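You operate a simulated robot arm through the tools that you are given. There is no shell and no other tool. Be economical: measure what you need, move in short steps, check, and stop when the job is done.

You run a simulated robot arm. Do the job below in one go: nothing can be reset, and whatever is moved stays where it is left.

Task
Take the purple tin and leave it on the yellow frame on the test pallet. Then put the blue stop pin on top of the orange pack. Then take the white paint pad and put it on the top of the tilt plate. Then take the pale blue push block and leave it on the yellow frame on the test pallet. Then fetch the teal gauge block and set it on the bottom shelf of the parts rack. Then take the drive belt and put it on the top of the assembly bench. Then put one of the steel axle pins from the top of the tape trolley on the shelf of the tape trolley. The order counts. Set down upright: purple tin, blue stop pin, pale blue push block, teal gauge block.

Only the result counts: the job must be done as asked and must still hold three seconds after the hand-in. Knocking over, shifting, dropping, spilling or breaking anything else fails it.

Robot
A 7-joint arm with a three-finger gripper on a trunk, on a base that drives. Base frame: it is fixed to the floor where the robot stands at the start and does not move with it; the origin is under the middle of the robot, x ahead of it, y to its left, z up. Lengths are in m, angles in degrees, forces in N, time in s.
With the tool pointing down near the work surface it reaches from about 0.1 to 0.86 m from the robot's upright axis, wherever it stands. Its first joint turns from -166.0 to 166.0 degrees. Places, roughly: blue stop pin (4x4x7 cm) [1.4, -0.1, 0.9]; bottom shelf of the parts rack [0.5, -0.1, 0.4]; drive belt (26x10x3 cm) [4.8, -0.6, 0.8]; orange pack (5x9x13 cm) [1.9, -0.1, 0.9]; pale blue push block (13x4x9 cm) [2.2, -0.6, 0.9]; purple tin [0.5, 0, 1.5]; shelf of the tape trolley [5.2, -0.8, 0.2]; steel axle pin (3x3x8 cm) [4.9, -0.9, 0.8]; steel axle pin (4x4x8 cm) [4.5, -0.6, 0.8]; teal gauge block [2.75, -0.75, 0.75]; top of the assembly bench [6.5, 2, 0.9]; top of the tilt plate [0.6, -0.8, 0.9]; white paint pad (8x6x5 cm) [1.5, -0.6, 0.9]; yellow frame on the test pallet [4.8, 0.1, 0.8]. Payload 2.94 kg.
The tool frame sits at the grasp point between the pads (the TCP): z along the fingers, y along the line on which they close. The tips reach 0.03 m beyond it. The gripper opens to 0.132 m. The gripper's body begins 0.107 m behind the TCP.
Orientation is that of the tool frame in the base frame, as a unit quaternion [w, x, y, z]. With the fingers straight down and closing along the base's y, the tool's x points along the base's -x, its y along +y and its z along -z.

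Tools
- The arm moves only by the tool arm_command. Its argument "series" is a list of rows, each an object of numbers (a shift or turn left out is 0, a gripper value left out holds the last): "wx", "wy", "wz": the turn, a rotation vector about the tool's x, y, z in degrees; "dx", "dy", "dz": the shift along the tool's x, y, z in cm; "gripper": the gripper command, from -1 (shut) to 1 (fully open), values between in proportion. In form: [{"wx": .., "wy": .., "wz": .., "dx": .., "dy": .., "dz": .., "gripper": ..}, ...]. A call has 1 to 10 rows; each row is the pose to reach, as a shift and turn from the pose commanded when the call began, along the tool's axes at that moment. Each row takes 0.2 s and may step no farther than 0.05 m and 8.6 degrees from the row before; otherwise, or with a gripper value out of range, the whole call is refused. Where a pose cannot be reached the arm comes as near as it can. A force on the tool above 40 N (or 10 N above the force at the start of the call, whichever is more), or a blocked arm, ends the call early, and 0.2 s more pass. The fingers move at their own pace and stop on an object; they squeeze with about 31 N. The grip force told is the motor's: it shows also when the fingers shut on nothing. Time passes only in rows, and 0.2 s behind the last, so rows that repeat a pose let the fingers close. It gives the time, the measured TCP pose, the force on the tool (base axes), the opening and the grip force at its end, in the units of the frame above (readings bear some noise), with the torque about the TCP (base axes, N m) and any sound that the robot's microphone picked up.
- Cameras (640 x 400 px; columns grow to the right, rows downward): "scene" is now at [0.032, 0.1306, 1.9334]; the picture's right is [-0.69, -0.72, 0.00], its down [-0.47, 0.45, -0.76] and it looks along [0.55, -0.52, -0.65] (base axes); focal length 247 px, centre (320, 200). "wrist" rides on the gripper at [0.072, 0.003, -0.144] in the tool frame; the picture's right is [-0.04, 1.00, 0.00], its down [-0.88, -0.04, -0.48] and it looks along [-0.48, -0.02, 0.88] (tool axes); focal length 256 px, centre (320, 200). There is no depth. A picture from a camera that has moved, and an enlarged one, comes with that camera's place and axes in the base frame and with its lens.
- camera(camera): a new picture of that camera. The clock stands still meanwhile.
- move_column(by): slides the trunk up (or, below 0, down) by that many m; the arm and the scene camera ride with it, the base frame stays. It gives what a move gives, with no picture.
- drive_base(legs): drives the robot by 1 to 6 legs, each [ahead, left, turn to the left] in m, m and degrees, along the robot's own axes; the way and the turn of a leg run together, so that a leg with both is an arc; at most 1.5 m and 180 degrees a leg. The arm and the cameras ride along, it lands a little off, and it stops where it bumps. It gives what a move gives.
- turn_head(pan, tilt): turns the head with the scene camera to pan (to the left, within 143 degrees either way) and tilt (down, from -29 to 69), counted from straight ahead of the robot. It gives what a move gives.
- inspect(camera, box): a new picture of the part [left, top, right, bottom] of that camera's present view, enlarged. The clock stands still meanwhile.
- close_job(): hands the job in; it is judged then, once.

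Go step by step. Nothing tells you exact positions but the pictures and the camera data: compare them with the known pose of the tool, close in by small moves and look again before you grip or let go. The budget is 207 turns and 184 pictures, counting those below and the enlarged ones. Unless the task says otherwise, let go and move clear before handing in, and close with one line.

The tools are called after "Request:" as a command line: name --argument value ..., lists and objects as JSON in quotes. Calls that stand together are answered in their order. arm_command: Moves the arm, as the interface text tells. Its arguments: {"type":"object","properties":{"series":{"type":"array","items":{"type":"object","properties":{"wx":{"type":"number"},"wy":{"type":"number"},"wz":{"type":"number"},"dx":{"type":"number"},"dy":{"type":"number"},"dz":{"type":"number"},"gripper":{"type":"number"}}}}},"required":["series"]} The other tools are called the same way: move_column (by) slides the trunk up or down; drive_base (legs) drives the base; turn_head (pan, tilt) turns the head that bears the scene camera; camera (camera) takes a picture; inspect (camera, box) takes an enlarged picture of a part of a camera's view; close_job () hands the job in.

At the start:

```text
clock: 0.0
position: [0.2923, -0.3981, 1.6287]
orientation: [0.0, -0.001, 1.0, 0.0]
contact_force: [-1.1, 0.6, -0.3]
ft_torque: [-0.02, 0.02, 0.04]
finger_gap: 0.1321
gripper_force: 0.0
trunk travel left (down, up): [-0.425, 0.115]
robot x, y, heading: [0.0008, -0.0001, 0.2]
head pan, tilt: [-43.6, 40.8]
```

scene: 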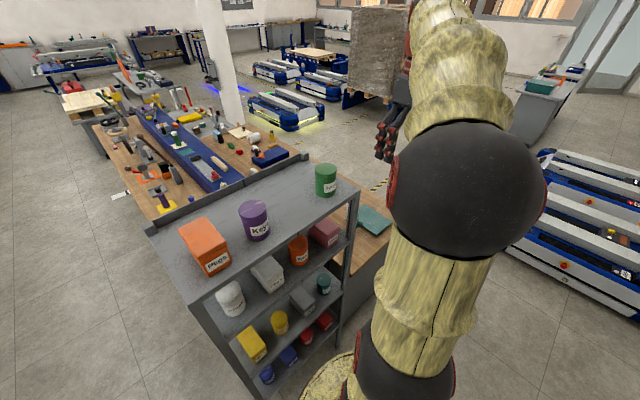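
wrist: 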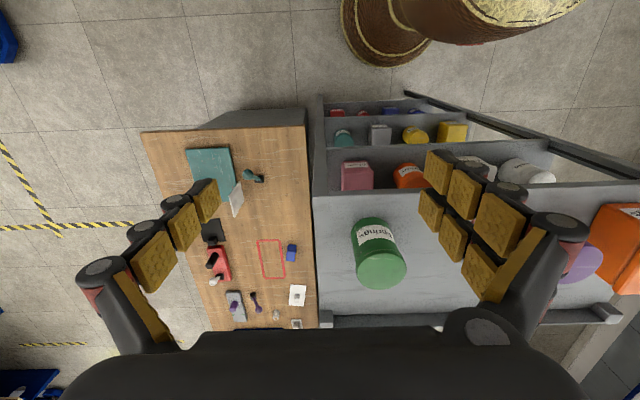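

The purple tin stands on the rack's top between the orange box and the green tin, at about [0.48, -0.04, 1.5]. I'll enlarge the view and bring the hand in front of it.

Request:
inspect --camera "scene" --box '[140, 140, 380, 290]'

Request:
arm_command --series '[{"dy": 5, "dz": -3}, {"dy": 10, "dz": -5}, {"dy": 15, "dz": -5}, {"dy": 20, "dz": -5}, {"dy": 25, "dz": -5}, {"dy": 30, "dz": -5}, {"dy": 35, "dz": -5}, {"dy": 35, "dz": -5}]'

Request:
camera --camera "wrist"

```text
2.67 times, centred on (260, 215) of scene
camera zoom: at [0.032, 0.1306, 1.9334], right [-0.69, -0.72, 0.0], down [-0.47, 0.45, -0.76], along [0.55, -0.52, -0.65], focal length 660 px, centre (480, 160)
```

zoom: 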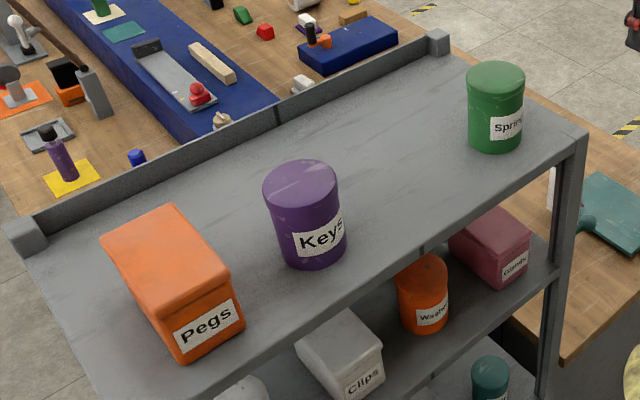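

```text
refused: row 1 steps farther than a row can; nothing moved
```

```text
180 pictures are left
camera wrist: at [0.2203, -0.3952, 1.7725], right [0.04, 1.0, 0.0], down [0.88, -0.04, 0.48], along [0.48, -0.02, -0.88], focal length 256 px, centre (320, 200)
```

wrist: 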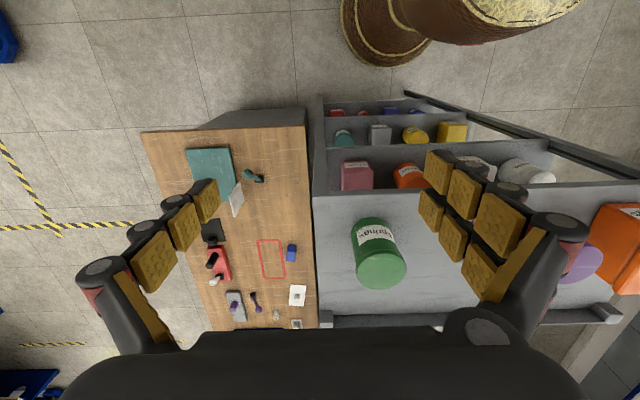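

The tin is now well seen. I repeat the sideways move in legal steps.

Request:
arm_command --series '[{"dy": 4, "dz": -2}, {"dy": 8, "dz": -4}, {"dy": 12.5, "dz": -5}, {"dy": 17, "dz": -5}, {"dy": 21.5, "dz": -5}, {"dy": 26, "dz": -5}, {"dy": 30.5, "dz": -5}, {"dy": 35, "dz": -5}, {"dy": 35, "dz": -5}]'

Request:
camera --camera "wrist"

Request:
camera --camera "scene"

```text
clock: 2.0
position: [0.2939, -0.0473, 1.6782]
orientation: [-0.001, 0.0, 1.0, 0.001]
contact_force: [-0.1, -0.9, 0.4]
ft_torque: [0.03, 0.01, 0.0]
finger_gap: 0.1319
gripper_force: 0.1
trunk travel left (down, up): [-0.425, 0.115]
robot x, y, heading: [-0.0012, 0.0033, -0.1]
head pan, tilt: [-43.6, 40.8]
```

```text
179 pictures are left
camera wrist: at [0.2208, -0.0454, 1.8232], right [0.04, 1.0, 0.0], down [0.88, -0.04, 0.47], along [0.47, -0.02, -0.88], focal length 256 px, centre (320, 200)
```

wrist: 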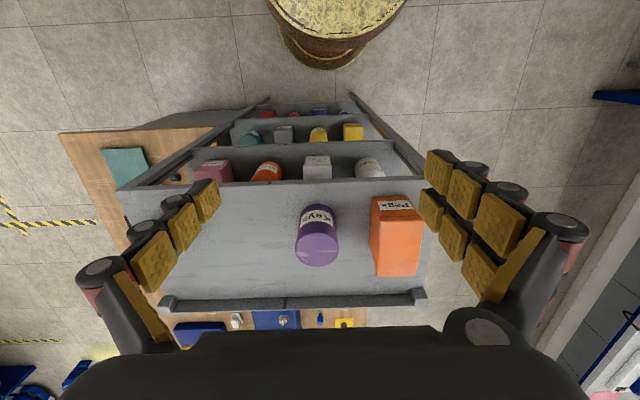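

```text
178 pictures are left
camera scene: at [0.0322, 0.1305, 1.9334], right [-0.69, -0.72, 0.0], down [-0.47, 0.45, -0.76], along [0.55, -0.52, -0.65], focal length 247 px, centre (320, 200)
```

scene: 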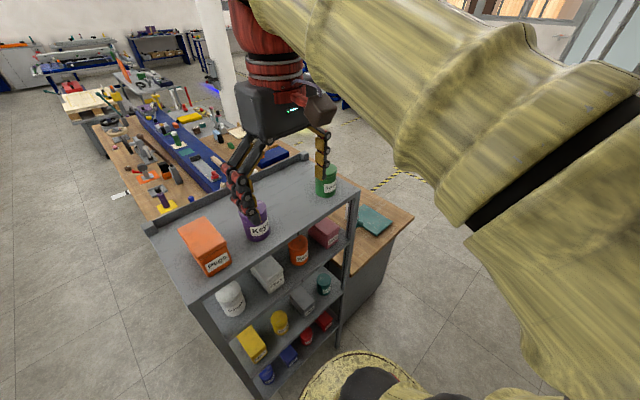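

Triangulating gives the tin at about [0.445, -0.055], top near z 1.545, about 6 cm across. I move above it with the fingers partly closed and look again.

Request:
arm_command --series '[{"dx": -4, "gripper": 0.4}, {"dx": -8}, {"dx": -12}, {"dx": -15.2, "dy": -0.8}, {"dx": -15.2, "dy": -0.8, "dz": 3}, {"dx": -15.2, "dy": -0.8, "dz": 6}, {"dx": -15.2, "dy": -0.8, "dz": 6}]'

Request:
camera --camera "wrist"

Request:
inspect --camera "scene" --box '[140, 110, 380, 260]'

```text
clock: 3.6
position: [0.4445, -0.0549, 1.6191]
orientation: [0.0, 0.0, 1.0, -0.001]
contact_force: [-0.3, -0.8, 0.7]
ft_torque: [0.01, -0.02, -0.02]
finger_gap: 0.0925
gripper_force: 0.0
trunk travel left (down, up): [-0.425, 0.115]
robot x, y, heading: [0.0019, -0.002, 0.4]
head pan, tilt: [-43.6, 40.8]
```

```text
177 pictures are left
camera wrist: at [0.3712, -0.0527, 1.7628], right [0.04, 1.0, 0.0], down [0.88, -0.04, 0.48], along [0.48, -0.02, -0.88], focal length 256 px, centre (320, 200)
```

wrist: 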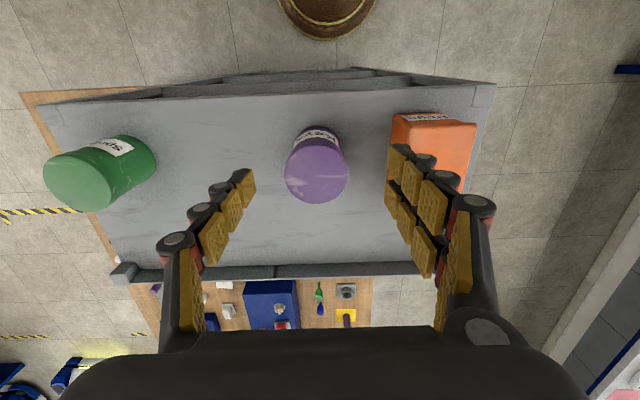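

```text
2.67 times, centred on (260, 185) of scene
camera zoom: at [0.0315, 0.131, 1.9334], right [-0.69, -0.72, 0.0], down [-0.47, 0.45, -0.76], along [0.55, -0.52, -0.65], focal length 660 px, centre (480, 240)
```

zoom: 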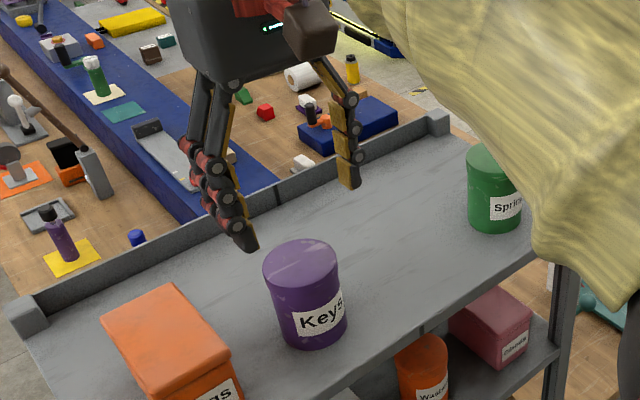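

A second look corrects the depth: the tin's centre is near [0.493, -0.063], top about z 1.485, diameter about 7 cm. I shift over it and look again before going down.

Request:
arm_command --series '[{"dx": -4.85, "dy": -0.8, "gripper": 0.45}, {"dx": -4.85, "dy": -0.8, "dz": 4}, {"dx": -4.85, "dy": -0.8, "dz": 8}, {"dx": -4.85, "dy": -0.8, "dz": 8}]'

Request:
camera --camera "wrist"

Request:
inspect --camera "scene" --box '[140, 110, 380, 260]'

```text
clock: 4.6
position: [0.4926, -0.0633, 1.5391]
orientation: [0.001, 0.0, 1.0, 0.0]
contact_force: [-0.6, 0.8, 0.2]
ft_torque: [0.01, -0.07, -0.01]
finger_gap: 0.0957
gripper_force: 0.0
trunk travel left (down, up): [-0.425, 0.115]
robot x, y, heading: [-0.0011, -0.002, -0.3]
head pan, tilt: [-43.6, 40.8]
```

```text
175 pictures are left
camera wrist: at [0.4184, -0.0609, 1.683], right [0.04, 1.0, 0.0], down [0.88, -0.04, 0.48], along [0.48, -0.02, -0.88], focal length 256 px, centre (320, 200)
```

wrist: 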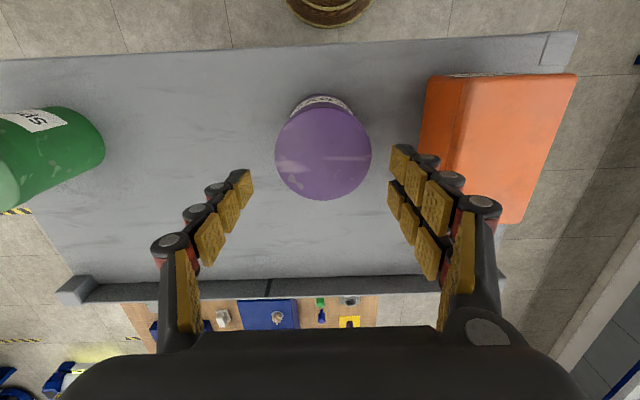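

```text
2.67 times, centred on (260, 185) of scene
camera zoom: at [0.0301, 0.1311, 1.9334], right [-0.69, -0.72, 0.0], down [-0.47, 0.45, -0.76], along [0.55, -0.52, -0.65], focal length 660 px, centre (480, 240)
```

zoom: 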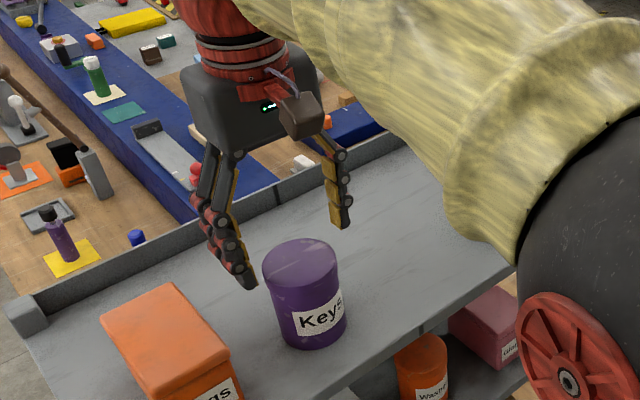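

The tin is centred near [0.482, -0.061] with its top about 1.50. I go down around it and close.

Request:
arm_command --series '[{"dx": 1, "dy": 0.2, "dz": 0}, {"dx": 1, "dy": 0.2, "dz": 3}, {"dx": 1, "dy": 0.2, "dz": 6}, {"dx": 1, "dy": 0.2, "dz": 7.5}, {"dx": 1, "dy": 0.2, "dz": 7.5}]'

Request:
camera --camera "wrist"

Request:
inspect --camera "scene" --box '[140, 110, 380, 260]'

```text
clock: 5.8
position: [0.4838, -0.0615, 1.4633]
orientation: [0.0, 0.0, 1.0, 0.0]
contact_force: [-0.4, -0.1, 0.4]
ft_torque: [-0.01, 0.0, -0.03]
finger_gap: 0.0957
gripper_force: 0.2
trunk travel left (down, up): [-0.425, 0.115]
robot x, y, heading: [0.0029, -0.001, -0.0]
head pan, tilt: [-43.6, 40.8]
```

```text
173 pictures are left
camera wrist: at [0.4106, -0.0591, 1.6073], right [0.04, 1.0, 0.0], down [0.88, -0.04, 0.48], along [0.48, -0.02, -0.88], focal length 256 px, centre (320, 200)
```

wrist: 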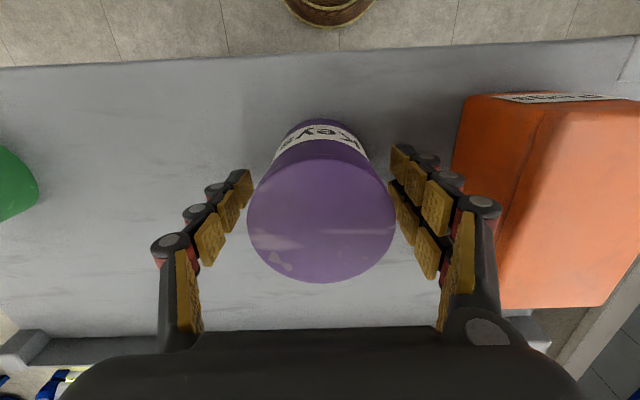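

```text
2.67 times, centred on (260, 185) of scene
camera zoom: at [0.0316, 0.1309, 1.9334], right [-0.69, -0.72, 0.0], down [-0.47, 0.45, -0.76], along [0.55, -0.52, -0.65], focal length 660 px, centre (480, 240)
```

zoom: 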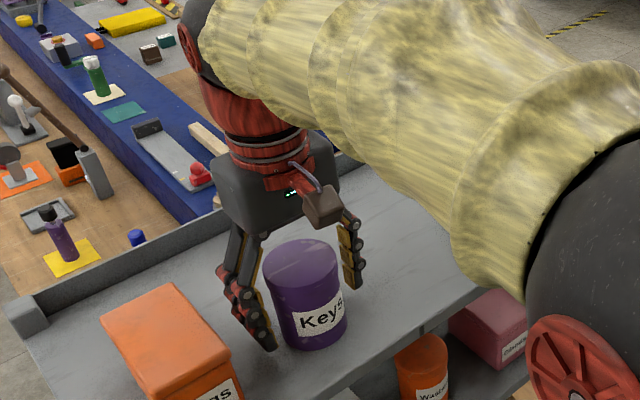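

The tin sits between the pads. I close and lift a little.

Request:
arm_command --series '[{"gripper": -1}, {"gripper": -1}, {"gripper": -1}, {"gripper": -1}, {"gripper": -1}, {"dz": -2}, {"dz": -5}, {"dz": -9}, {"dz": -9}]'

Request:
camera --camera "wrist"

Request:
camera --camera "scene"

```text
clock: 7.8
position: [0.4847, -0.0628, 1.5539]
orientation: [-0.001, 0.0, 1.0, 0.0]
contact_force: [-0.3, 0.2, -3.0]
ft_torque: [0.02, -0.02, -0.02]
finger_gap: 0.0666
gripper_force: 31.0
trunk travel left (down, up): [-0.425, 0.115]
robot x, y, heading: [0.0035, 0.0008, 0.2]
head pan, tilt: [-43.6, 40.8]
```

```text
171 pictures are left
camera wrist: at [0.4123, -0.0595, 1.6977], right [0.04, 1.0, 0.0], down [0.88, -0.04, 0.47], along [0.47, -0.02, -0.88], focal length 256 px, centre (320, 200)
```

wrist: 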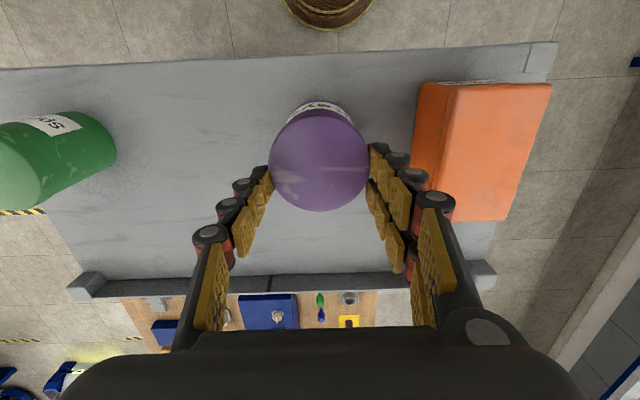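

```text
170 pictures are left
camera scene: at [0.0327, 0.1307, 1.9333], right [-0.69, -0.72, 0.0], down [-0.47, 0.45, -0.76], along [0.55, -0.52, -0.65], focal length 247 px, centre (320, 200)
```

scene: 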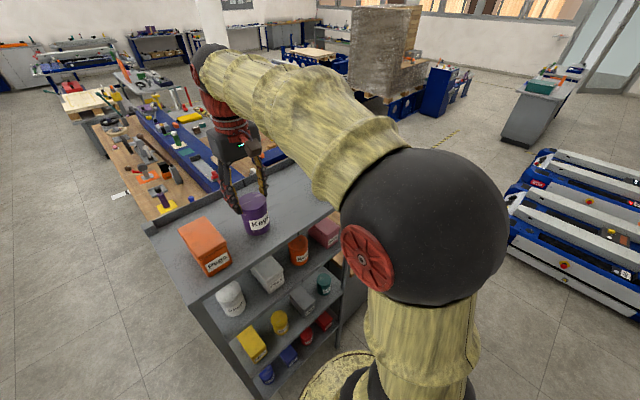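

The tin looks lower in the fingers than it should be, so I check the hold up close.

Request:
inspect --camera "scene" --box '[180, 130, 340, 260]'

Request:
inspect --camera "wrist" --box '[220, 80, 420, 240]'

```text
3.08 times, centred on (260, 195) of scene
camera zoom: at [0.0327, 0.1307, 1.9333], right [-0.69, -0.72, 0.0], down [-0.47, 0.45, -0.76], along [0.55, -0.52, -0.65], focal length 761 px, centre (505, 215)
```

zoom: 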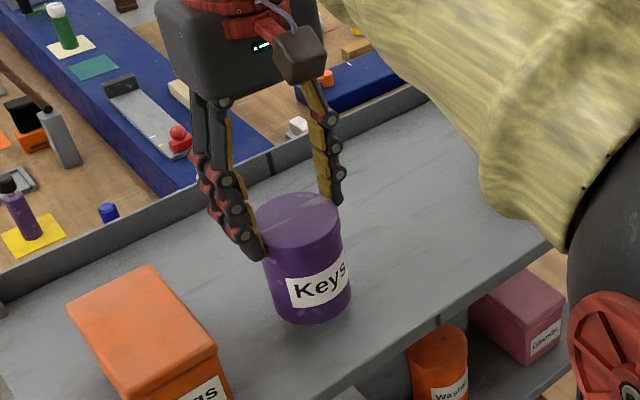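

```text
2.50 times, centred on (320, 160) of wrist
camera zoom: at [0.4123, -0.0595, 1.6977], right [0.04, 1.0, 0.0], down [0.88, -0.04, 0.47], along [0.47, -0.02, -0.88], focal length 640 px, centre (320, 300)
```

zoom: 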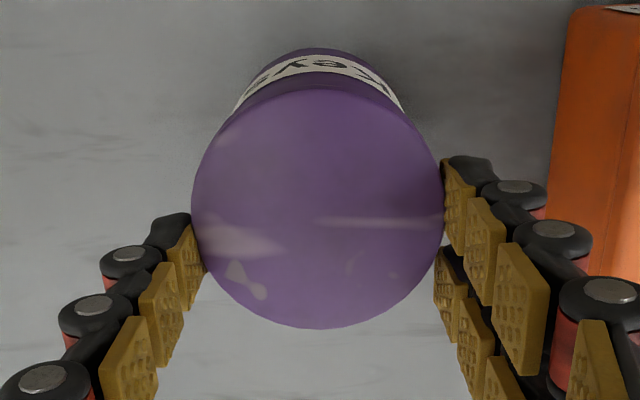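

The tin slipped and hangs only by its rim, about 2 cm above the shelf. I lower it back, open, and grip deeper.

Request:
arm_command --series '[{"dz": 0.7}, {"dz": 1.4}, {"dz": 1.8}, {"dz": 2.1}, {"dz": 2.4}, {"dz": 2.4}]'

Request:
inspect --camera "scene" --box '[180, 130, 340, 260]'

```text
clock: 9.2
position: [0.484, -0.0614, 1.5293]
orientation: [0.0, 0.0, 1.0, 0.0]
contact_force: [0.4, -0.1, -3.5]
ft_torque: [0.01, -0.06, -0.03]
finger_gap: 0.0665
gripper_force: 30.6
trunk travel left (down, up): [-0.425, 0.115]
robot x, y, heading: [0.0011, 0.0012, -0.1]
head pan, tilt: [-43.6, 40.8]
```

```text
3.08 times, centred on (260, 195) of scene
camera zoom: at [0.0323, 0.1308, 1.9333], right [-0.69, -0.72, 0.0], down [-0.47, 0.45, -0.76], along [0.55, -0.52, -0.65], focal length 761 px, centre (505, 215)
```

zoom: 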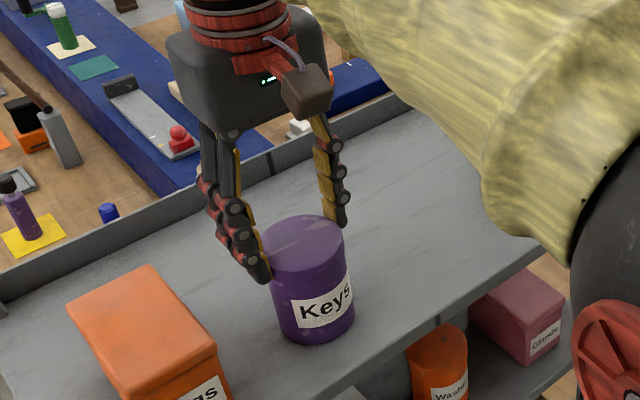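

It still hangs free, so I lower in small steps until it takes weight.

Request:
arm_command --series '[{"dz": 0.3}, {"dz": 0.6}, {"dz": 0.6}]'

Request:
inspect --camera "wrist" --box '[220, 80, 420, 240]'

```text
clock: 10.0
position: [0.4852, -0.0618, 1.5263]
orientation: [0.003, 0.0, 1.0, -0.001]
contact_force: [4.5, -1.0, 26.4]
ft_torque: [-0.07, 0.04, 0.3]
finger_gap: 0.0673
gripper_force: 31.3
trunk travel left (down, up): [-0.425, 0.115]
robot x, y, heading: [-0.0007, 0.0016, 0.1]
head pan, tilt: [-43.6, 40.8]
```

```text
2.50 times, centred on (320, 160) of wrist
camera zoom: at [0.4101, -0.059, 1.6698], right [0.04, 1.0, 0.0], down [0.88, -0.04, 0.48], along [0.48, -0.02, -0.88], focal length 640 px, centre (320, 300)
```

zoom: 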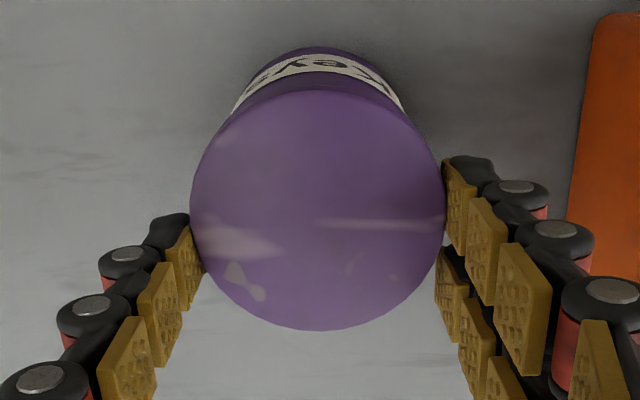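

It touched the shelf. Now I open, go down 6.5 cm and close again, this time waiting and checking before lifting.

Request:
arm_command --series '[{"dz": -0.3, "gripper": 0.4}, {"dz": -0.3, "gripper": 0.4}, {"dz": -0.3, "gripper": 0.4}, {"dz": 2}, {"dz": 4.5}, {"dz": 6.5}, {"dz": 6.8}, {"dz": 6.8}]'

Request:
arm_command --series '[{"gripper": -1}, {"gripper": -1}, {"gripper": -1}, {"gripper": -1}, {"gripper": -1}, {"gripper": -1}]'

Request:
camera --camera "wrist"

```text
clock: 11.8
position: [0.4842, -0.0616, 1.456]
orientation: [0.001, -0.001, 1.0, 0.0]
contact_force: [-0.5, 0.5, -0.1]
ft_torque: [-0.01, 0.03, -0.01]
finger_gap: 0.0924
gripper_force: 0.0
trunk travel left (down, up): [-0.425, 0.115]
robot x, y, heading: [0.0031, 0.0004, 0.0]
head pan, tilt: [-43.6, 40.8]
```

```text
clock: 13.2
position: [0.4826, -0.0602, 1.456]
orientation: [0.0, 0.0, 1.0, 0.0]
contact_force: [1.0, -0.3, 1.0]
ft_torque: [0.02, -0.03, 0.06]
finger_gap: 0.0662
gripper_force: 30.9
trunk travel left (down, up): [-0.425, 0.115]
robot x, y, heading: [0.0001, -0.0029, -0.2]
head pan, tilt: [-43.6, 40.8]
```

```text
165 pictures are left
camera wrist: at [0.4108, -0.0592, 1.5995], right [0.04, 1.0, 0.0], down [0.88, -0.04, 0.48], along [0.48, -0.02, -0.88], focal length 256 px, centre (320, 200)
```

wrist: 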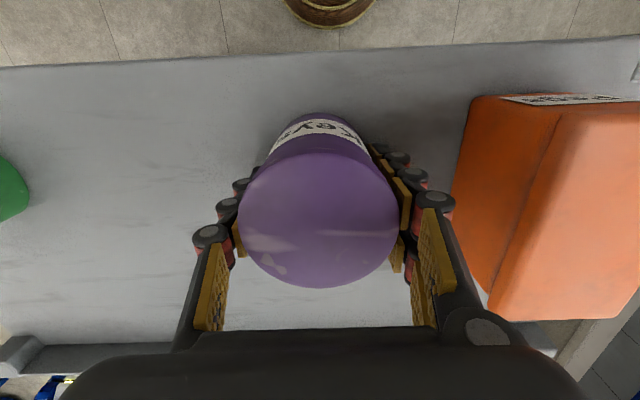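

Gripped at 31 N with a gap of 6.6 cm. I lift slowly and check.

Request:
arm_command --series '[{"dz": -0.5}, {"dz": -1}, {"dz": -1.5}, {"dz": -2}, {"dz": -2.5}, {"dz": -3}, {"dz": -3}]'

Request:
camera --camera "wrist"

```text
clock: 14.8
position: [0.484, -0.0615, 1.485]
orientation: [-0.001, -0.001, 1.0, 0.0]
contact_force: [0.1, -0.3, -3.5]
ft_torque: [0.0, -0.04, 0.01]
finger_gap: 0.0662
gripper_force: 31.2
trunk travel left (down, up): [-0.425, 0.115]
robot x, y, heading: [0.0001, 0.0006, -0.1]
head pan, tilt: [-43.6, 40.8]
```

```text
164 pictures are left
camera wrist: at [0.4109, -0.0592, 1.6289], right [0.04, 1.0, 0.0], down [0.88, -0.04, 0.48], along [0.47, -0.02, -0.88], focal length 256 px, centre (320, 200)
```

wrist: 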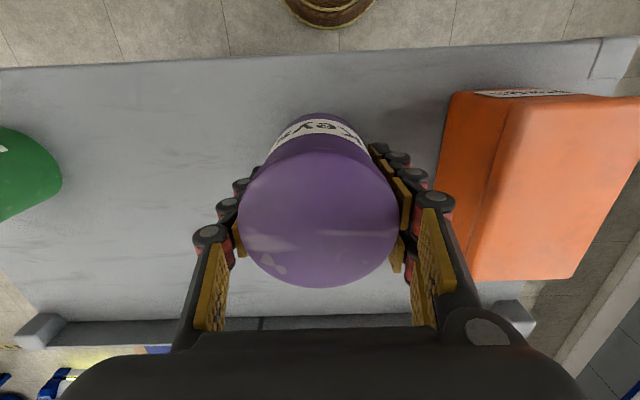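

The tin holds now. I look around to plan the drive.

Request:
arm_command --series '[{"dz": -2}, {"dz": -4.5}, {"dz": -7}, {"dz": -7, "dx": 4}, {"dz": -7, "dx": 8}, {"dz": -7, "dx": 12}, {"dz": -7, "dx": 15}]'

Request:
turn_head --pan 0 --tilt 25

Request:
camera --camera "scene"

Request:
turn_head --pan 60 --tilt 25

Request:
camera --camera "scene"

```text
clock: 16.4
position: [0.3323, -0.0615, 1.5544]
orientation: [0.0, 0.0, 1.0, 0.0]
contact_force: [0.2, -0.3, -4.4]
ft_torque: [0.05, -0.03, 0.0]
finger_gap: 0.0663
gripper_force: 31.3
trunk travel left (down, up): [-0.425, 0.115]
robot x, y, heading: [-0.0004, -0.0008, -0.0]
head pan, tilt: [-43.6, 40.8]
```

```text
clock: 17.5
position: [0.3343, -0.0615, 1.5544]
orientation: [0.0, 0.0, 1.0, 0.0]
contact_force: [-0.2, -0.4, -2.9]
ft_torque: [-0.02, -0.01, 0.0]
finger_gap: 0.0663
gripper_force: 31.7
trunk travel left (down, up): [-0.425, 0.115]
robot x, y, heading: [0.0019, -0.002, 0.0]
head pan, tilt: [0.0, 25.0]
```

```text
163 pictures are left
camera scene: at [0.0629, 0.1891, 1.9577], right [0.0, -1.0, 0.0], down [-0.42, 0.0, -0.91], along [0.91, 0.0, -0.42], focal length 247 px, centre (320, 200)
```

scene: 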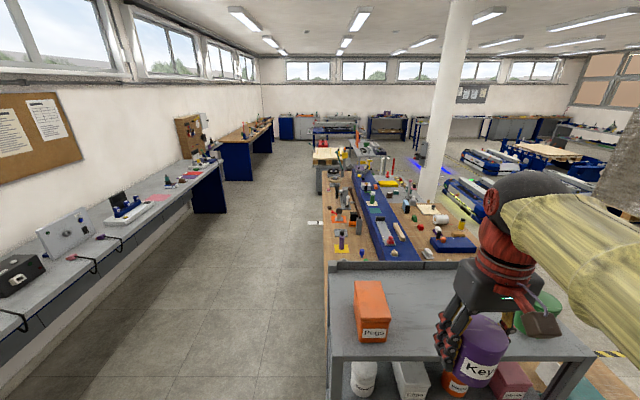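

```text
clock: 18.8
position: [0.3338, -0.0609, 1.5563]
orientation: [0.001, 0.0, 1.0, 0.0]
contact_force: [0.1, -0.9, -3.9]
ft_torque: [-0.01, -0.03, -0.02]
finger_gap: 0.0663
gripper_force: 30.9
trunk travel left (down, up): [-0.425, 0.115]
robot x, y, heading: [0.0003, 0.0017, -0.0]
head pan, tilt: [60.0, 25.0]
```

```text
162 pictures are left
camera scene: at [0.0171, 0.2689, 1.9578], right [0.87, -0.5, 0.0], down [-0.21, -0.37, -0.91], along [0.45, 0.78, -0.42], focal length 247 px, centre (320, 200)
```

scene: 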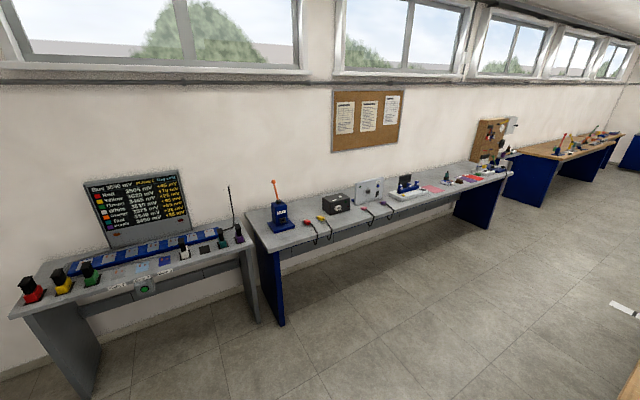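

The aisle on the left (y about 0.3 to 1.7) is free. I back off, shift left, and drive along it towards the test pallet.

Request:
drive_base --legs '[[-0.15, 0, 0], [0, 0.85, 0], [1.5, 0, 0], [1.5, 0, 0], [0.6, 0, 0]]'

Request:
turn_head --pan -30 --tilt 40

Request:
camera --camera "scene"

```text
clock: 41.4
position: [3.7978, 0.8364, 1.5546]
orientation: [0.0, -0.007, 1.0, -0.001]
contact_force: [-0.3, 1.0, -4.2]
ft_torque: [-0.05, 0.01, 0.0]
finger_gap: 0.066
gripper_force: 31.2
trunk travel left (down, up): [-0.425, 0.115]
robot x, y, heading: [3.4603, 0.8922, 0.8]
head pan, tilt: [60.0, 25.0]
```

```text
clock: 43.1
position: [3.798, 0.837, 1.5553]
orientation: [0.0, -0.007, 1.0, 0.0]
contact_force: [-0.5, 0.3, -3.6]
ft_torque: [-0.01, -0.05, 0.01]
finger_gap: 0.0658
gripper_force: 31.2
trunk travel left (down, up): [-0.425, 0.115]
robot x, y, heading: [3.4644, 0.8951, 1.1]
head pan, tilt: [-30.0, 40.0]
```

```text
161 pictures are left
camera scene: at [3.5062, 1.0407, 1.9345], right [-0.49, -0.87, 0.0], down [-0.56, 0.31, -0.77], along [0.67, -0.37, -0.64], focal length 247 px, centre (320, 200)
```

scene: 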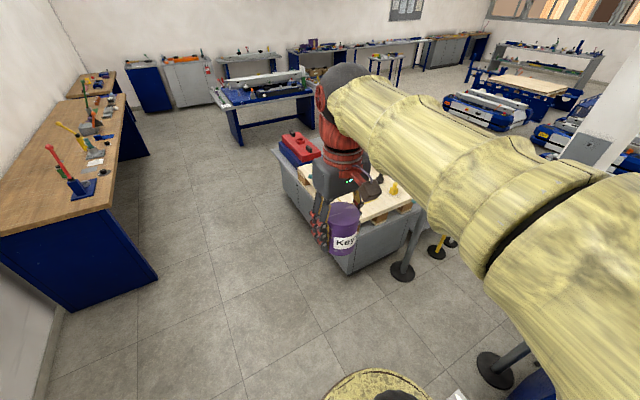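

The pallet stands ahead right with the arm in the way of the view. I drive beside it and turn to face it.

Request:
drive_base --legs '[[1.2, 0.03, 0], [0, 0, -90]]'

Request:
turn_head --pan 0 --tilt 45

Request:
camera --camera "scene"

Request:
camera --camera "wrist"

```text
clock: 52.9
position: [4.6006, 0.5998, 1.5542]
orientation: [0.0, 0.704, 0.71, 0.0]
contact_force: [-0.1, -0.4, -3.2]
ft_torque: [-0.02, -0.02, 0.01]
finger_gap: 0.0655
gripper_force: 31.6
trunk travel left (down, up): [-0.425, 0.115]
robot x, y, heading: [4.6563, 0.9347, -89.8]
head pan, tilt: [-30.0, 40.0]
```

```text
clock: 53.9
position: [4.6009, 0.5986, 1.5549]
orientation: [-0.001, 0.704, 0.71, 0.001]
contact_force: [0.2, 0.4, -3.2]
ft_torque: [-0.01, 0.0, 0.0]
finger_gap: 0.0655
gripper_force: 31.0
trunk travel left (down, up): [-0.425, 0.115]
robot x, y, heading: [4.6582, 0.9337, -89.7]
head pan, tilt: [0.0, 45.0]
```

```text
160 pictures are left
camera scene: at [4.8509, 0.8826, 1.9272], right [-1.0, -0.01, 0.0], down [0.0, 0.71, -0.71], along [0.0, -0.71, -0.71], focal length 247 px, centre (320, 200)
```

scene: 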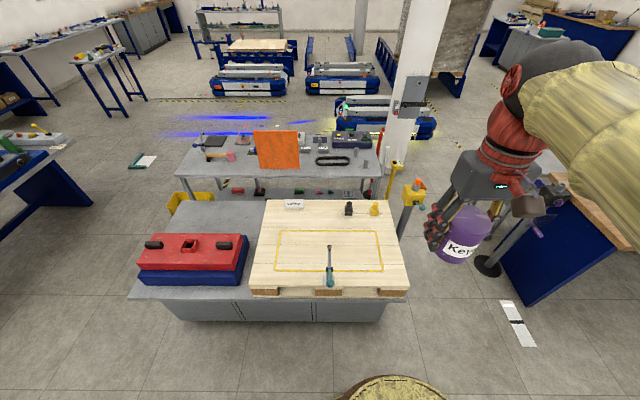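

```text
159 pictures are left
camera wrist: at [4.6026, 0.6712, 1.699], right [1.0, -0.04, 0.0], down [-0.03, -0.88, 0.48], along [-0.02, -0.47, -0.88], focal length 256 px, centre (320, 200)
```

wrist: 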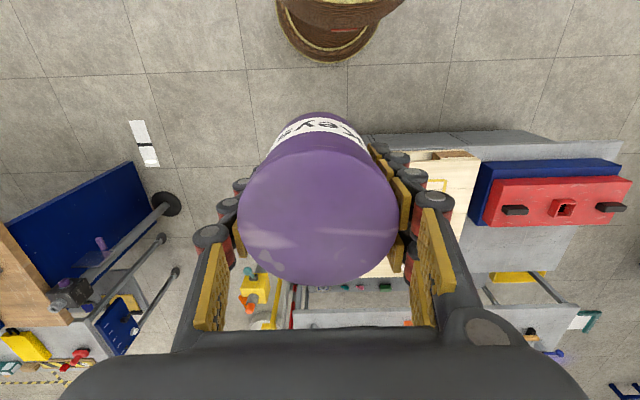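

The frame spans about x 4.53–5.09, y 0–0.25, with a screwdriver lying across its near edge around x 4.8. I plan the tin at about [4.65, 0.12]. I edge closer and lower the trunk.

Request:
drive_base --legs '[[0.1, 0, 0]]'

Request:
move_column --by -0.35

Request:
camera --camera "scene"

```text
clock: 55.0
position: [4.6023, 0.4987, 1.5547]
orientation: [-0.001, 0.704, 0.71, 0.001]
contact_force: [-1.1, -2.1, -3.8]
ft_torque: [0.08, 0.0, 0.01]
finger_gap: 0.0659
gripper_force: 31.1
trunk travel left (down, up): [-0.425, 0.115]
robot x, y, heading: [4.6586, 0.8349, -89.5]
head pan, tilt: [0.0, 45.0]
```

```text
clock: 58.5
position: [4.6029, 0.5002, 1.2047]
orientation: [0.0, 0.704, 0.711, 0.0]
contact_force: [0.0, -0.3, -3.3]
ft_torque: [-0.09, 0.02, -0.04]
finger_gap: 0.0659
gripper_force: 31.0
trunk travel left (down, up): [-0.075, 0.465]
robot x, y, heading: [4.6595, 0.8326, -89.9]
head pan, tilt: [0.0, 45.0]
```

```text
158 pictures are left
camera scene: at [4.8518, 0.7833, 1.5773], right [-1.0, -0.01, 0.0], down [-0.01, 0.71, -0.71], along [0.01, -0.71, -0.71], focal length 247 px, centre (320, 200)
```

scene: 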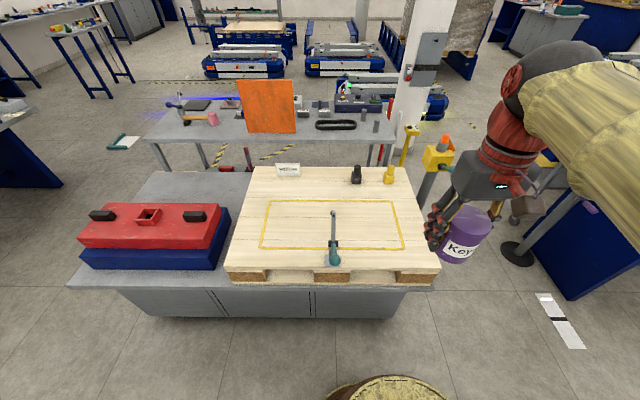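

The frame is now fixed at x 4.53–5.08, y −0.01–0.25, surface z about 0.78. I carry the tin over to [4.65, 0.12].

Request:
arm_command --series '[{"dx": -4, "dy": 0.5}, {"dx": -8, "dy": 1}, {"dx": -12, "dy": 1.5}, {"dx": -16, "dy": 2}, {"dx": -20, "dy": 2.5}, {"dx": -24, "dy": 3}, {"dx": -28, "dy": 3.5}, {"dx": -32, "dy": 4}, {"dx": -36, "dy": 4.5}, {"dx": -38, "dy": 4.7}]'

Request:
arm_command --series '[{"dz": 4}, {"dz": 8}, {"dz": 12}, {"dz": 16}, {"dz": 20}, {"dz": 24}, {"dz": 28}, {"dz": 30}, {"dz": 30}]'

Request:
camera --camera "scene"

Request:
camera --camera "wrist"

```text
clock: 60.7
position: [4.6528, 0.1188, 1.2032]
orientation: [-0.001, 0.704, 0.71, 0.001]
contact_force: [0.6, -0.6, -4.0]
ft_torque: [-0.03, 0.01, 0.0]
finger_gap: 0.0659
gripper_force: 31.0
trunk travel left (down, up): [-0.075, 0.465]
robot x, y, heading: [4.6634, 0.837, -89.5]
head pan, tilt: [0.0, 45.0]
```

```text
clock: 62.7
position: [4.6516, 0.1204, 0.904]
orientation: [-0.001, 0.704, 0.711, 0.001]
contact_force: [-0.3, 0.4, -4.2]
ft_torque: [-0.02, -0.01, 0.03]
finger_gap: 0.0658
gripper_force: 30.5
trunk travel left (down, up): [-0.075, 0.465]
robot x, y, heading: [4.6599, 0.8359, -89.7]
head pan, tilt: [0.0, 45.0]
```

```text
157 pictures are left
camera scene: at [4.8518, 0.7826, 1.5772], right [-1.0, -0.01, 0.0], down [-0.01, 0.71, -0.71], along [0.01, -0.71, -0.71], focal length 247 px, centre (320, 200)
```

scene: 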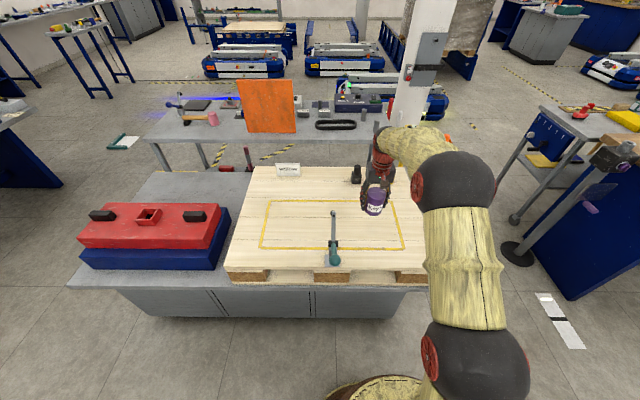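

```text
156 pictures are left
camera wrist: at [4.6537, 0.1916, 1.0487], right [1.0, -0.03, 0.0], down [-0.03, -0.88, 0.47], along [-0.02, -0.47, -0.88], focal length 256 px, centre (320, 200)
```

wrist: 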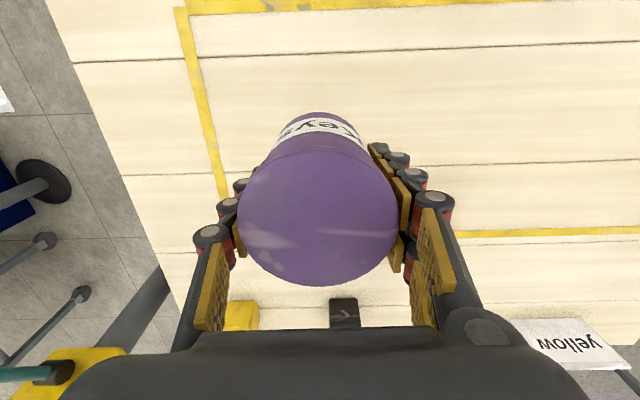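

The tin is over the frame's right part. I go down slowly until it touches.

Request:
arm_command --series '[{"dz": 3}, {"dz": 5.5}, {"dz": 6.2}, {"dz": 6.6}, {"dz": 7.0}, {"dz": 7.0}]'

Request:
inspect --camera "scene" --box '[310, 140, 430, 260]'

```text
clock: 64.1
position: [4.6529, 0.1215, 0.8348]
orientation: [-0.001, 0.704, 0.71, 0.001]
contact_force: [0.6, -0.8, -3.4]
ft_torque: [-0.04, -0.04, 0.01]
finger_gap: 0.0659
gripper_force: 31.2
trunk travel left (down, up): [-0.075, 0.465]
robot x, y, heading: [4.6652, 0.8314, -89.7]
head pan, tilt: [0.0, 45.0]
```

```text
3.33 times, centred on (370, 200) of scene
camera zoom: at [4.8518, 0.7826, 1.5772], right [-1.0, -0.01, 0.0], down [-0.01, 0.71, -0.71], along [0.01, -0.71, -0.71], focal length 825 px, centre (153, 200)
```

zoom: 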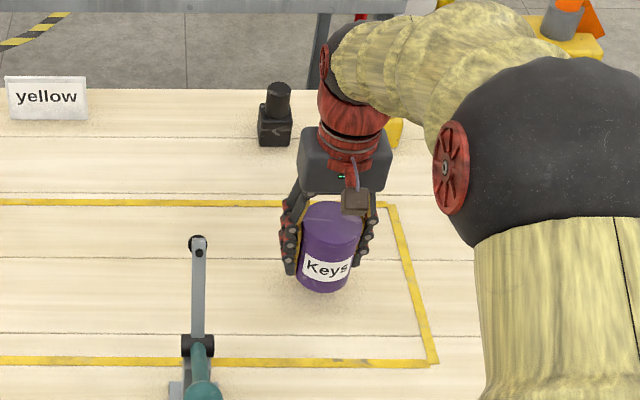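

Request:
arm_command --series '[{"dz": 0.4}, {"dz": 0.8}, {"dz": 1.2}, {"dz": 1.6}, {"dz": 1.9}, {"dz": 1.9}]'

```text
clock: 65.5
position: [4.6519, 0.1208, 0.8152]
orientation: [0.0, 0.705, 0.71, 0.001]
contact_force: [-0.3, -0.1, -4.1]
ft_torque: [-0.01, 0.01, 0.06]
finger_gap: 0.0659
gripper_force: 30.8
trunk travel left (down, up): [-0.075, 0.465]
robot x, y, heading: [4.6647, 0.8325, -89.5]
head pan, tilt: [0.0, 45.0]
```

No contact yet; I go on in small steps.

Request:
arm_command --series '[{"dz": 0.3}, {"dz": 0.6}, {"dz": 0.9}, {"dz": 1.2}, {"dz": 1.5}, {"dz": 1.5}]'

Request:
inspect --camera "scene" --box '[310, 140, 430, 260]'

```text
clock: 66.9
position: [4.6522, 0.1208, 0.8001]
orientation: [-0.001, 0.704, 0.71, 0.0]
contact_force: [0.2, 1.3, -2.3]
ft_torque: [-0.05, 0.0, -0.01]
finger_gap: 0.0657
gripper_force: 31.2
trunk travel left (down, up): [-0.075, 0.465]
robot x, y, heading: [4.6598, 0.8365, -89.6]
head pan, tilt: [0.0, 45.0]
```

```text
3.33 times, centred on (370, 200) of scene
camera zoom: at [4.8519, 0.7828, 1.5772], right [-1.0, -0.01, 0.0], down [-0.01, 0.71, -0.71], along [0.01, -0.71, -0.71], focal length 825 px, centre (153, 200)
```

zoom: 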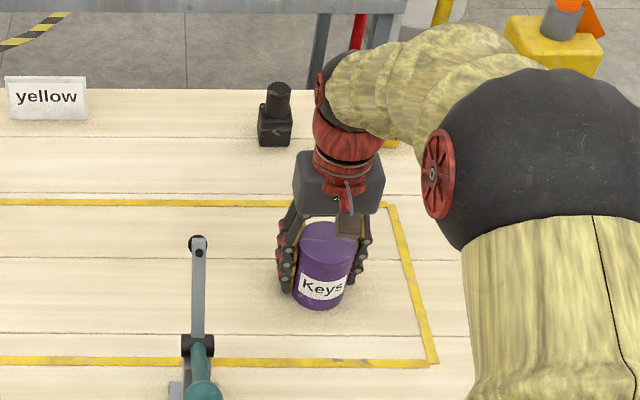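

Request:
arm_command --series '[{"dz": 0.3}, {"dz": 0.6}, {"dz": 0.9}, {"dz": 1.2}, {"dz": 1.2}]'

```text
clock: 68.1
position: [4.6528, 0.1184, 0.7933]
orientation: [0.003, 0.704, 0.71, -0.002]
contact_force: [3.3, -8.5, 33.9]
ft_torque: [0.08, -0.42, -0.15]
finger_gap: 0.0655
gripper_force: 30.8
trunk travel left (down, up): [-0.075, 0.465]
robot x, y, heading: [4.6605, 0.8321, -89.6]
head pan, tilt: [0.0, 45.0]
```

Touched down at TCP z 0.793. I ease off, open, and rise clear.

Request:
arm_command --series '[{"dz": -0.3}, {"dz": -0.3, "gripper": 0.4}, {"dz": -0.3}, {"dz": -0.3}, {"dz": -0.3}, {"dz": -4}, {"dz": -8}, {"dz": -12}, {"dz": -16}, {"dz": -16}]'

Request:
inspect --camera "scene" --box '[250, 140, 430, 260]'

```text
clock: 70.3
position: [4.6503, 0.1211, 0.95]
orientation: [0.0, 0.704, 0.71, 0.0]
contact_force: [0.0, 0.0, 0.1]
ft_torque: [-0.04, 0.04, 0.01]
finger_gap: 0.0922
gripper_force: 0.0
trunk travel left (down, up): [-0.075, 0.465]
robot x, y, heading: [4.6627, 0.835, -89.5]
head pan, tilt: [0.0, 45.0]
```

```text
3.33 times, centred on (340, 200) of scene
camera zoom: at [4.8518, 0.7834, 1.5772], right [-1.0, -0.01, 0.0], down [-0.01, 0.71, -0.71], along [0.01, -0.71, -0.71], focal length 825 px, centre (253, 200)
```

zoom: 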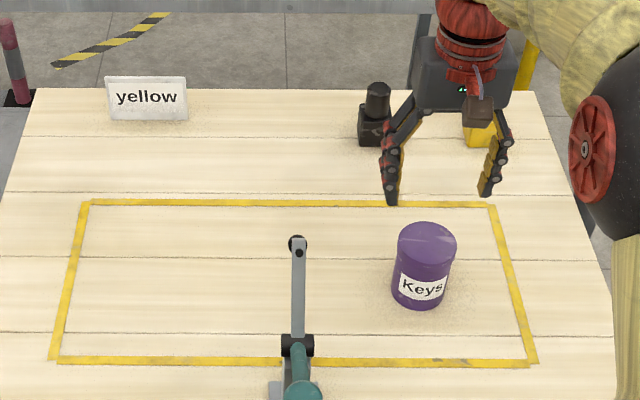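

The tin stands upright inside the frame. Next is the blue stop pin: I fold the arm back, raise the trunk and slide along the aisle to the bench.

Request:
arm_command --series '[{"dz": -4}, {"dz": -8}, {"dz": -12, "dx": 1}, {"dz": -14, "dx": 5}, {"dz": -16, "dx": 9}, {"dz": -18, "dx": 13}, {"dz": -20, "dx": 17}, {"dz": -22, "dx": 21}, {"dz": -24, "dx": 25}, {"dz": -26, "dx": 29}]'

Request:
arm_command --series '[{"dx": 4}, {"dx": 8}, {"dx": 8}]'

Request:
drive_base --legs '[[-0.1, 0, 0], [0, -1.5, 0], [0, -1.5, 0]]'

Request:
camera --camera "scene"

```text
clock: 72.5
position: [4.649, 0.413, 1.2085]
orientation: [-0.001, 0.704, 0.71, 0.0]
contact_force: [0.4, -0.9, -0.1]
ft_torque: [0.06, 0.02, -0.02]
finger_gap: 0.0926
gripper_force: 0.0
trunk travel left (down, up): [-0.075, 0.465]
robot x, y, heading: [4.6603, 0.8353, -89.4]
head pan, tilt: [0.0, 45.0]
```

```text
clock: 73.3
position: [4.6486, 0.4915, 1.2078]
orientation: [-0.001, 0.704, 0.71, 0.001]
contact_force: [-0.4, -0.2, 0.8]
ft_torque: [-0.05, 0.0, 0.0]
finger_gap: 0.0923
gripper_force: 0.2
trunk travel left (down, up): [-0.075, 0.465]
robot x, y, heading: [4.6646, 0.8338, -89.6]
head pan, tilt: [0.0, 45.0]
```

```text
clock: 88.5
position: [1.6462, 0.5543, 1.208]
orientation: [-0.001, 0.702, 0.712, 0.0]
contact_force: [0.0, 0.7, -0.2]
ft_torque: [0.02, 0.0, 0.01]
finger_gap: 0.0923
gripper_force: 0.0
trunk travel left (down, up): [-0.075, 0.465]
robot x, y, heading: [1.6563, 0.8949, -89.3]
head pan, tilt: [0.0, 45.0]
```

```text
152 pictures are left
camera scene: at [1.8483, 0.8477, 1.5772], right [-1.0, -0.01, 0.0], down [-0.01, 0.71, -0.71], along [0.01, -0.71, -0.71], focal length 247 px, centre (320, 200)
```

scene: 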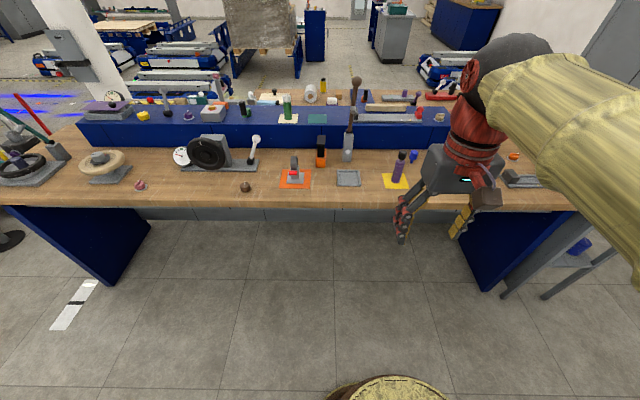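

The blue stop pin shows near column 413 and the orange pack near column 320. I enlarge this area.

Request:
inspect --camera "scene" --box '[270, 70, 450, 200]'

Request:
inspect --camera "scene" --box '[80, 70, 280, 210]'

```text
3.08 times, centred on (360, 135) of scene
camera zoom: at [1.8483, 0.8477, 1.5772], right [-1.0, -0.01, 0.0], down [-0.01, 0.71, -0.71], along [0.01, -0.71, -0.71], focal length 761 px, centre (197, 400)
```

zoom: 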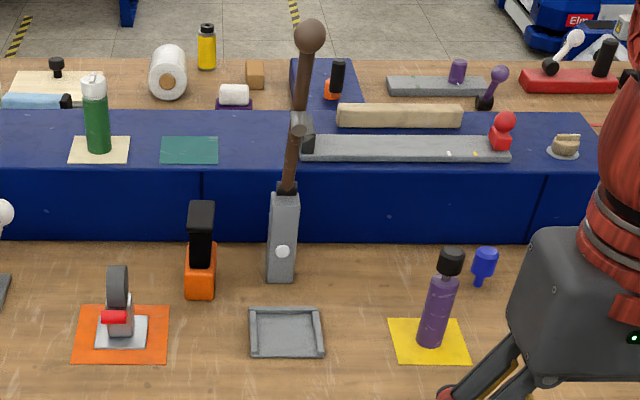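

```text
2.86 times, centred on (180, 140) of scene
camera zoom: at [1.8483, 0.8477, 1.5772], right [-1.0, -0.01, 0.0], down [-0.01, 0.71, -0.71], along [0.01, -0.71, -0.71], focal length 707 px, centre (720, 371)
```

zoom: 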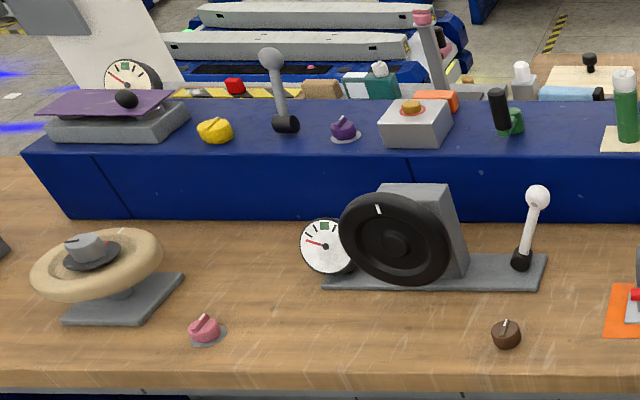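

The pin is a blue knob on a thin stem at about [1.41, −0.15]; the pack is the orange piece with black upper part near [1.85, −0.1]. I drive closer and put the hand over the pin.

Request:
drive_base --legs '[[0.31, -0.1, 0]]'

Request:
arm_command --series '[{"dx": -4, "dy": -1}, {"dx": -8, "dy": -3}, {"dx": -12, "dy": -5}, {"dx": -16, "dy": -7}, {"dx": -20, "dy": -9}, {"dx": -24, "dy": -11}, {"dx": -27, "dy": -13}, {"dx": -27, "dy": -13, "dz": 4}, {"dx": -27, "dy": -13, "dz": 8}]'

Request:
camera --camera "wrist"

Request:
camera --camera "scene"

```text
clock: 90.7
position: [1.5499, 0.2411, 1.2092]
orientation: [-0.001, 0.702, 0.712, 0.001]
contact_force: [-0.1, 0.2, 0.6]
ft_torque: [-0.01, 0.0, 0.02]
finger_gap: 0.0923
gripper_force: 0.0
trunk travel left (down, up): [-0.075, 0.465]
robot x, y, heading: [1.562, 0.5816, -89.2]
head pan, tilt: [0.0, 45.0]
```

```text
clock: 92.7
position: [1.4224, -0.0309, 1.1291]
orientation: [0.001, 0.702, 0.712, 0.001]
contact_force: [-0.2, 0.9, 0.0]
ft_torque: [0.0, 0.01, -0.01]
finger_gap: 0.0924
gripper_force: 0.0
trunk travel left (down, up): [-0.075, 0.465]
robot x, y, heading: [1.5607, 0.5832, -89.1]
head pan, tilt: [0.0, 45.0]
```

```text
149 pictures are left
camera wrist: at [1.4239, 0.0394, 1.2736], right [1.0, -0.03, 0.0], down [-0.03, -0.88, 0.48], along [-0.01, -0.48, -0.88], focal length 256 px, centre (320, 200)
```

wrist: 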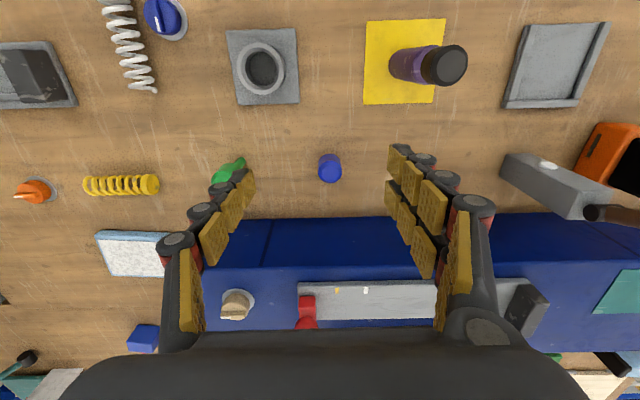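

```text
148 pictures are left
camera scene: at [1.7519, 0.5328, 1.5772], right [-1.0, -0.01, 0.0], down [-0.01, 0.71, -0.71], along [0.01, -0.71, -0.71], focal length 247 px, centre (320, 200)
```

scene: 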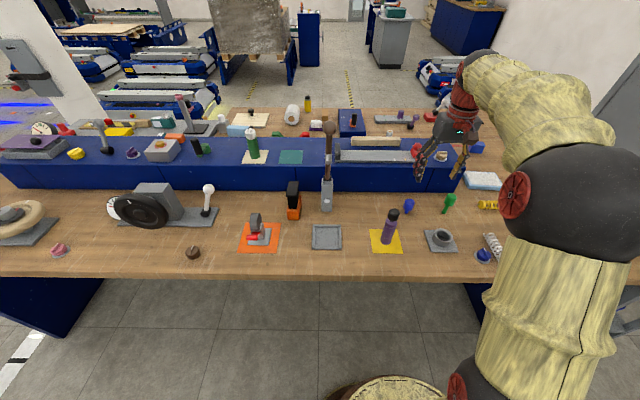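

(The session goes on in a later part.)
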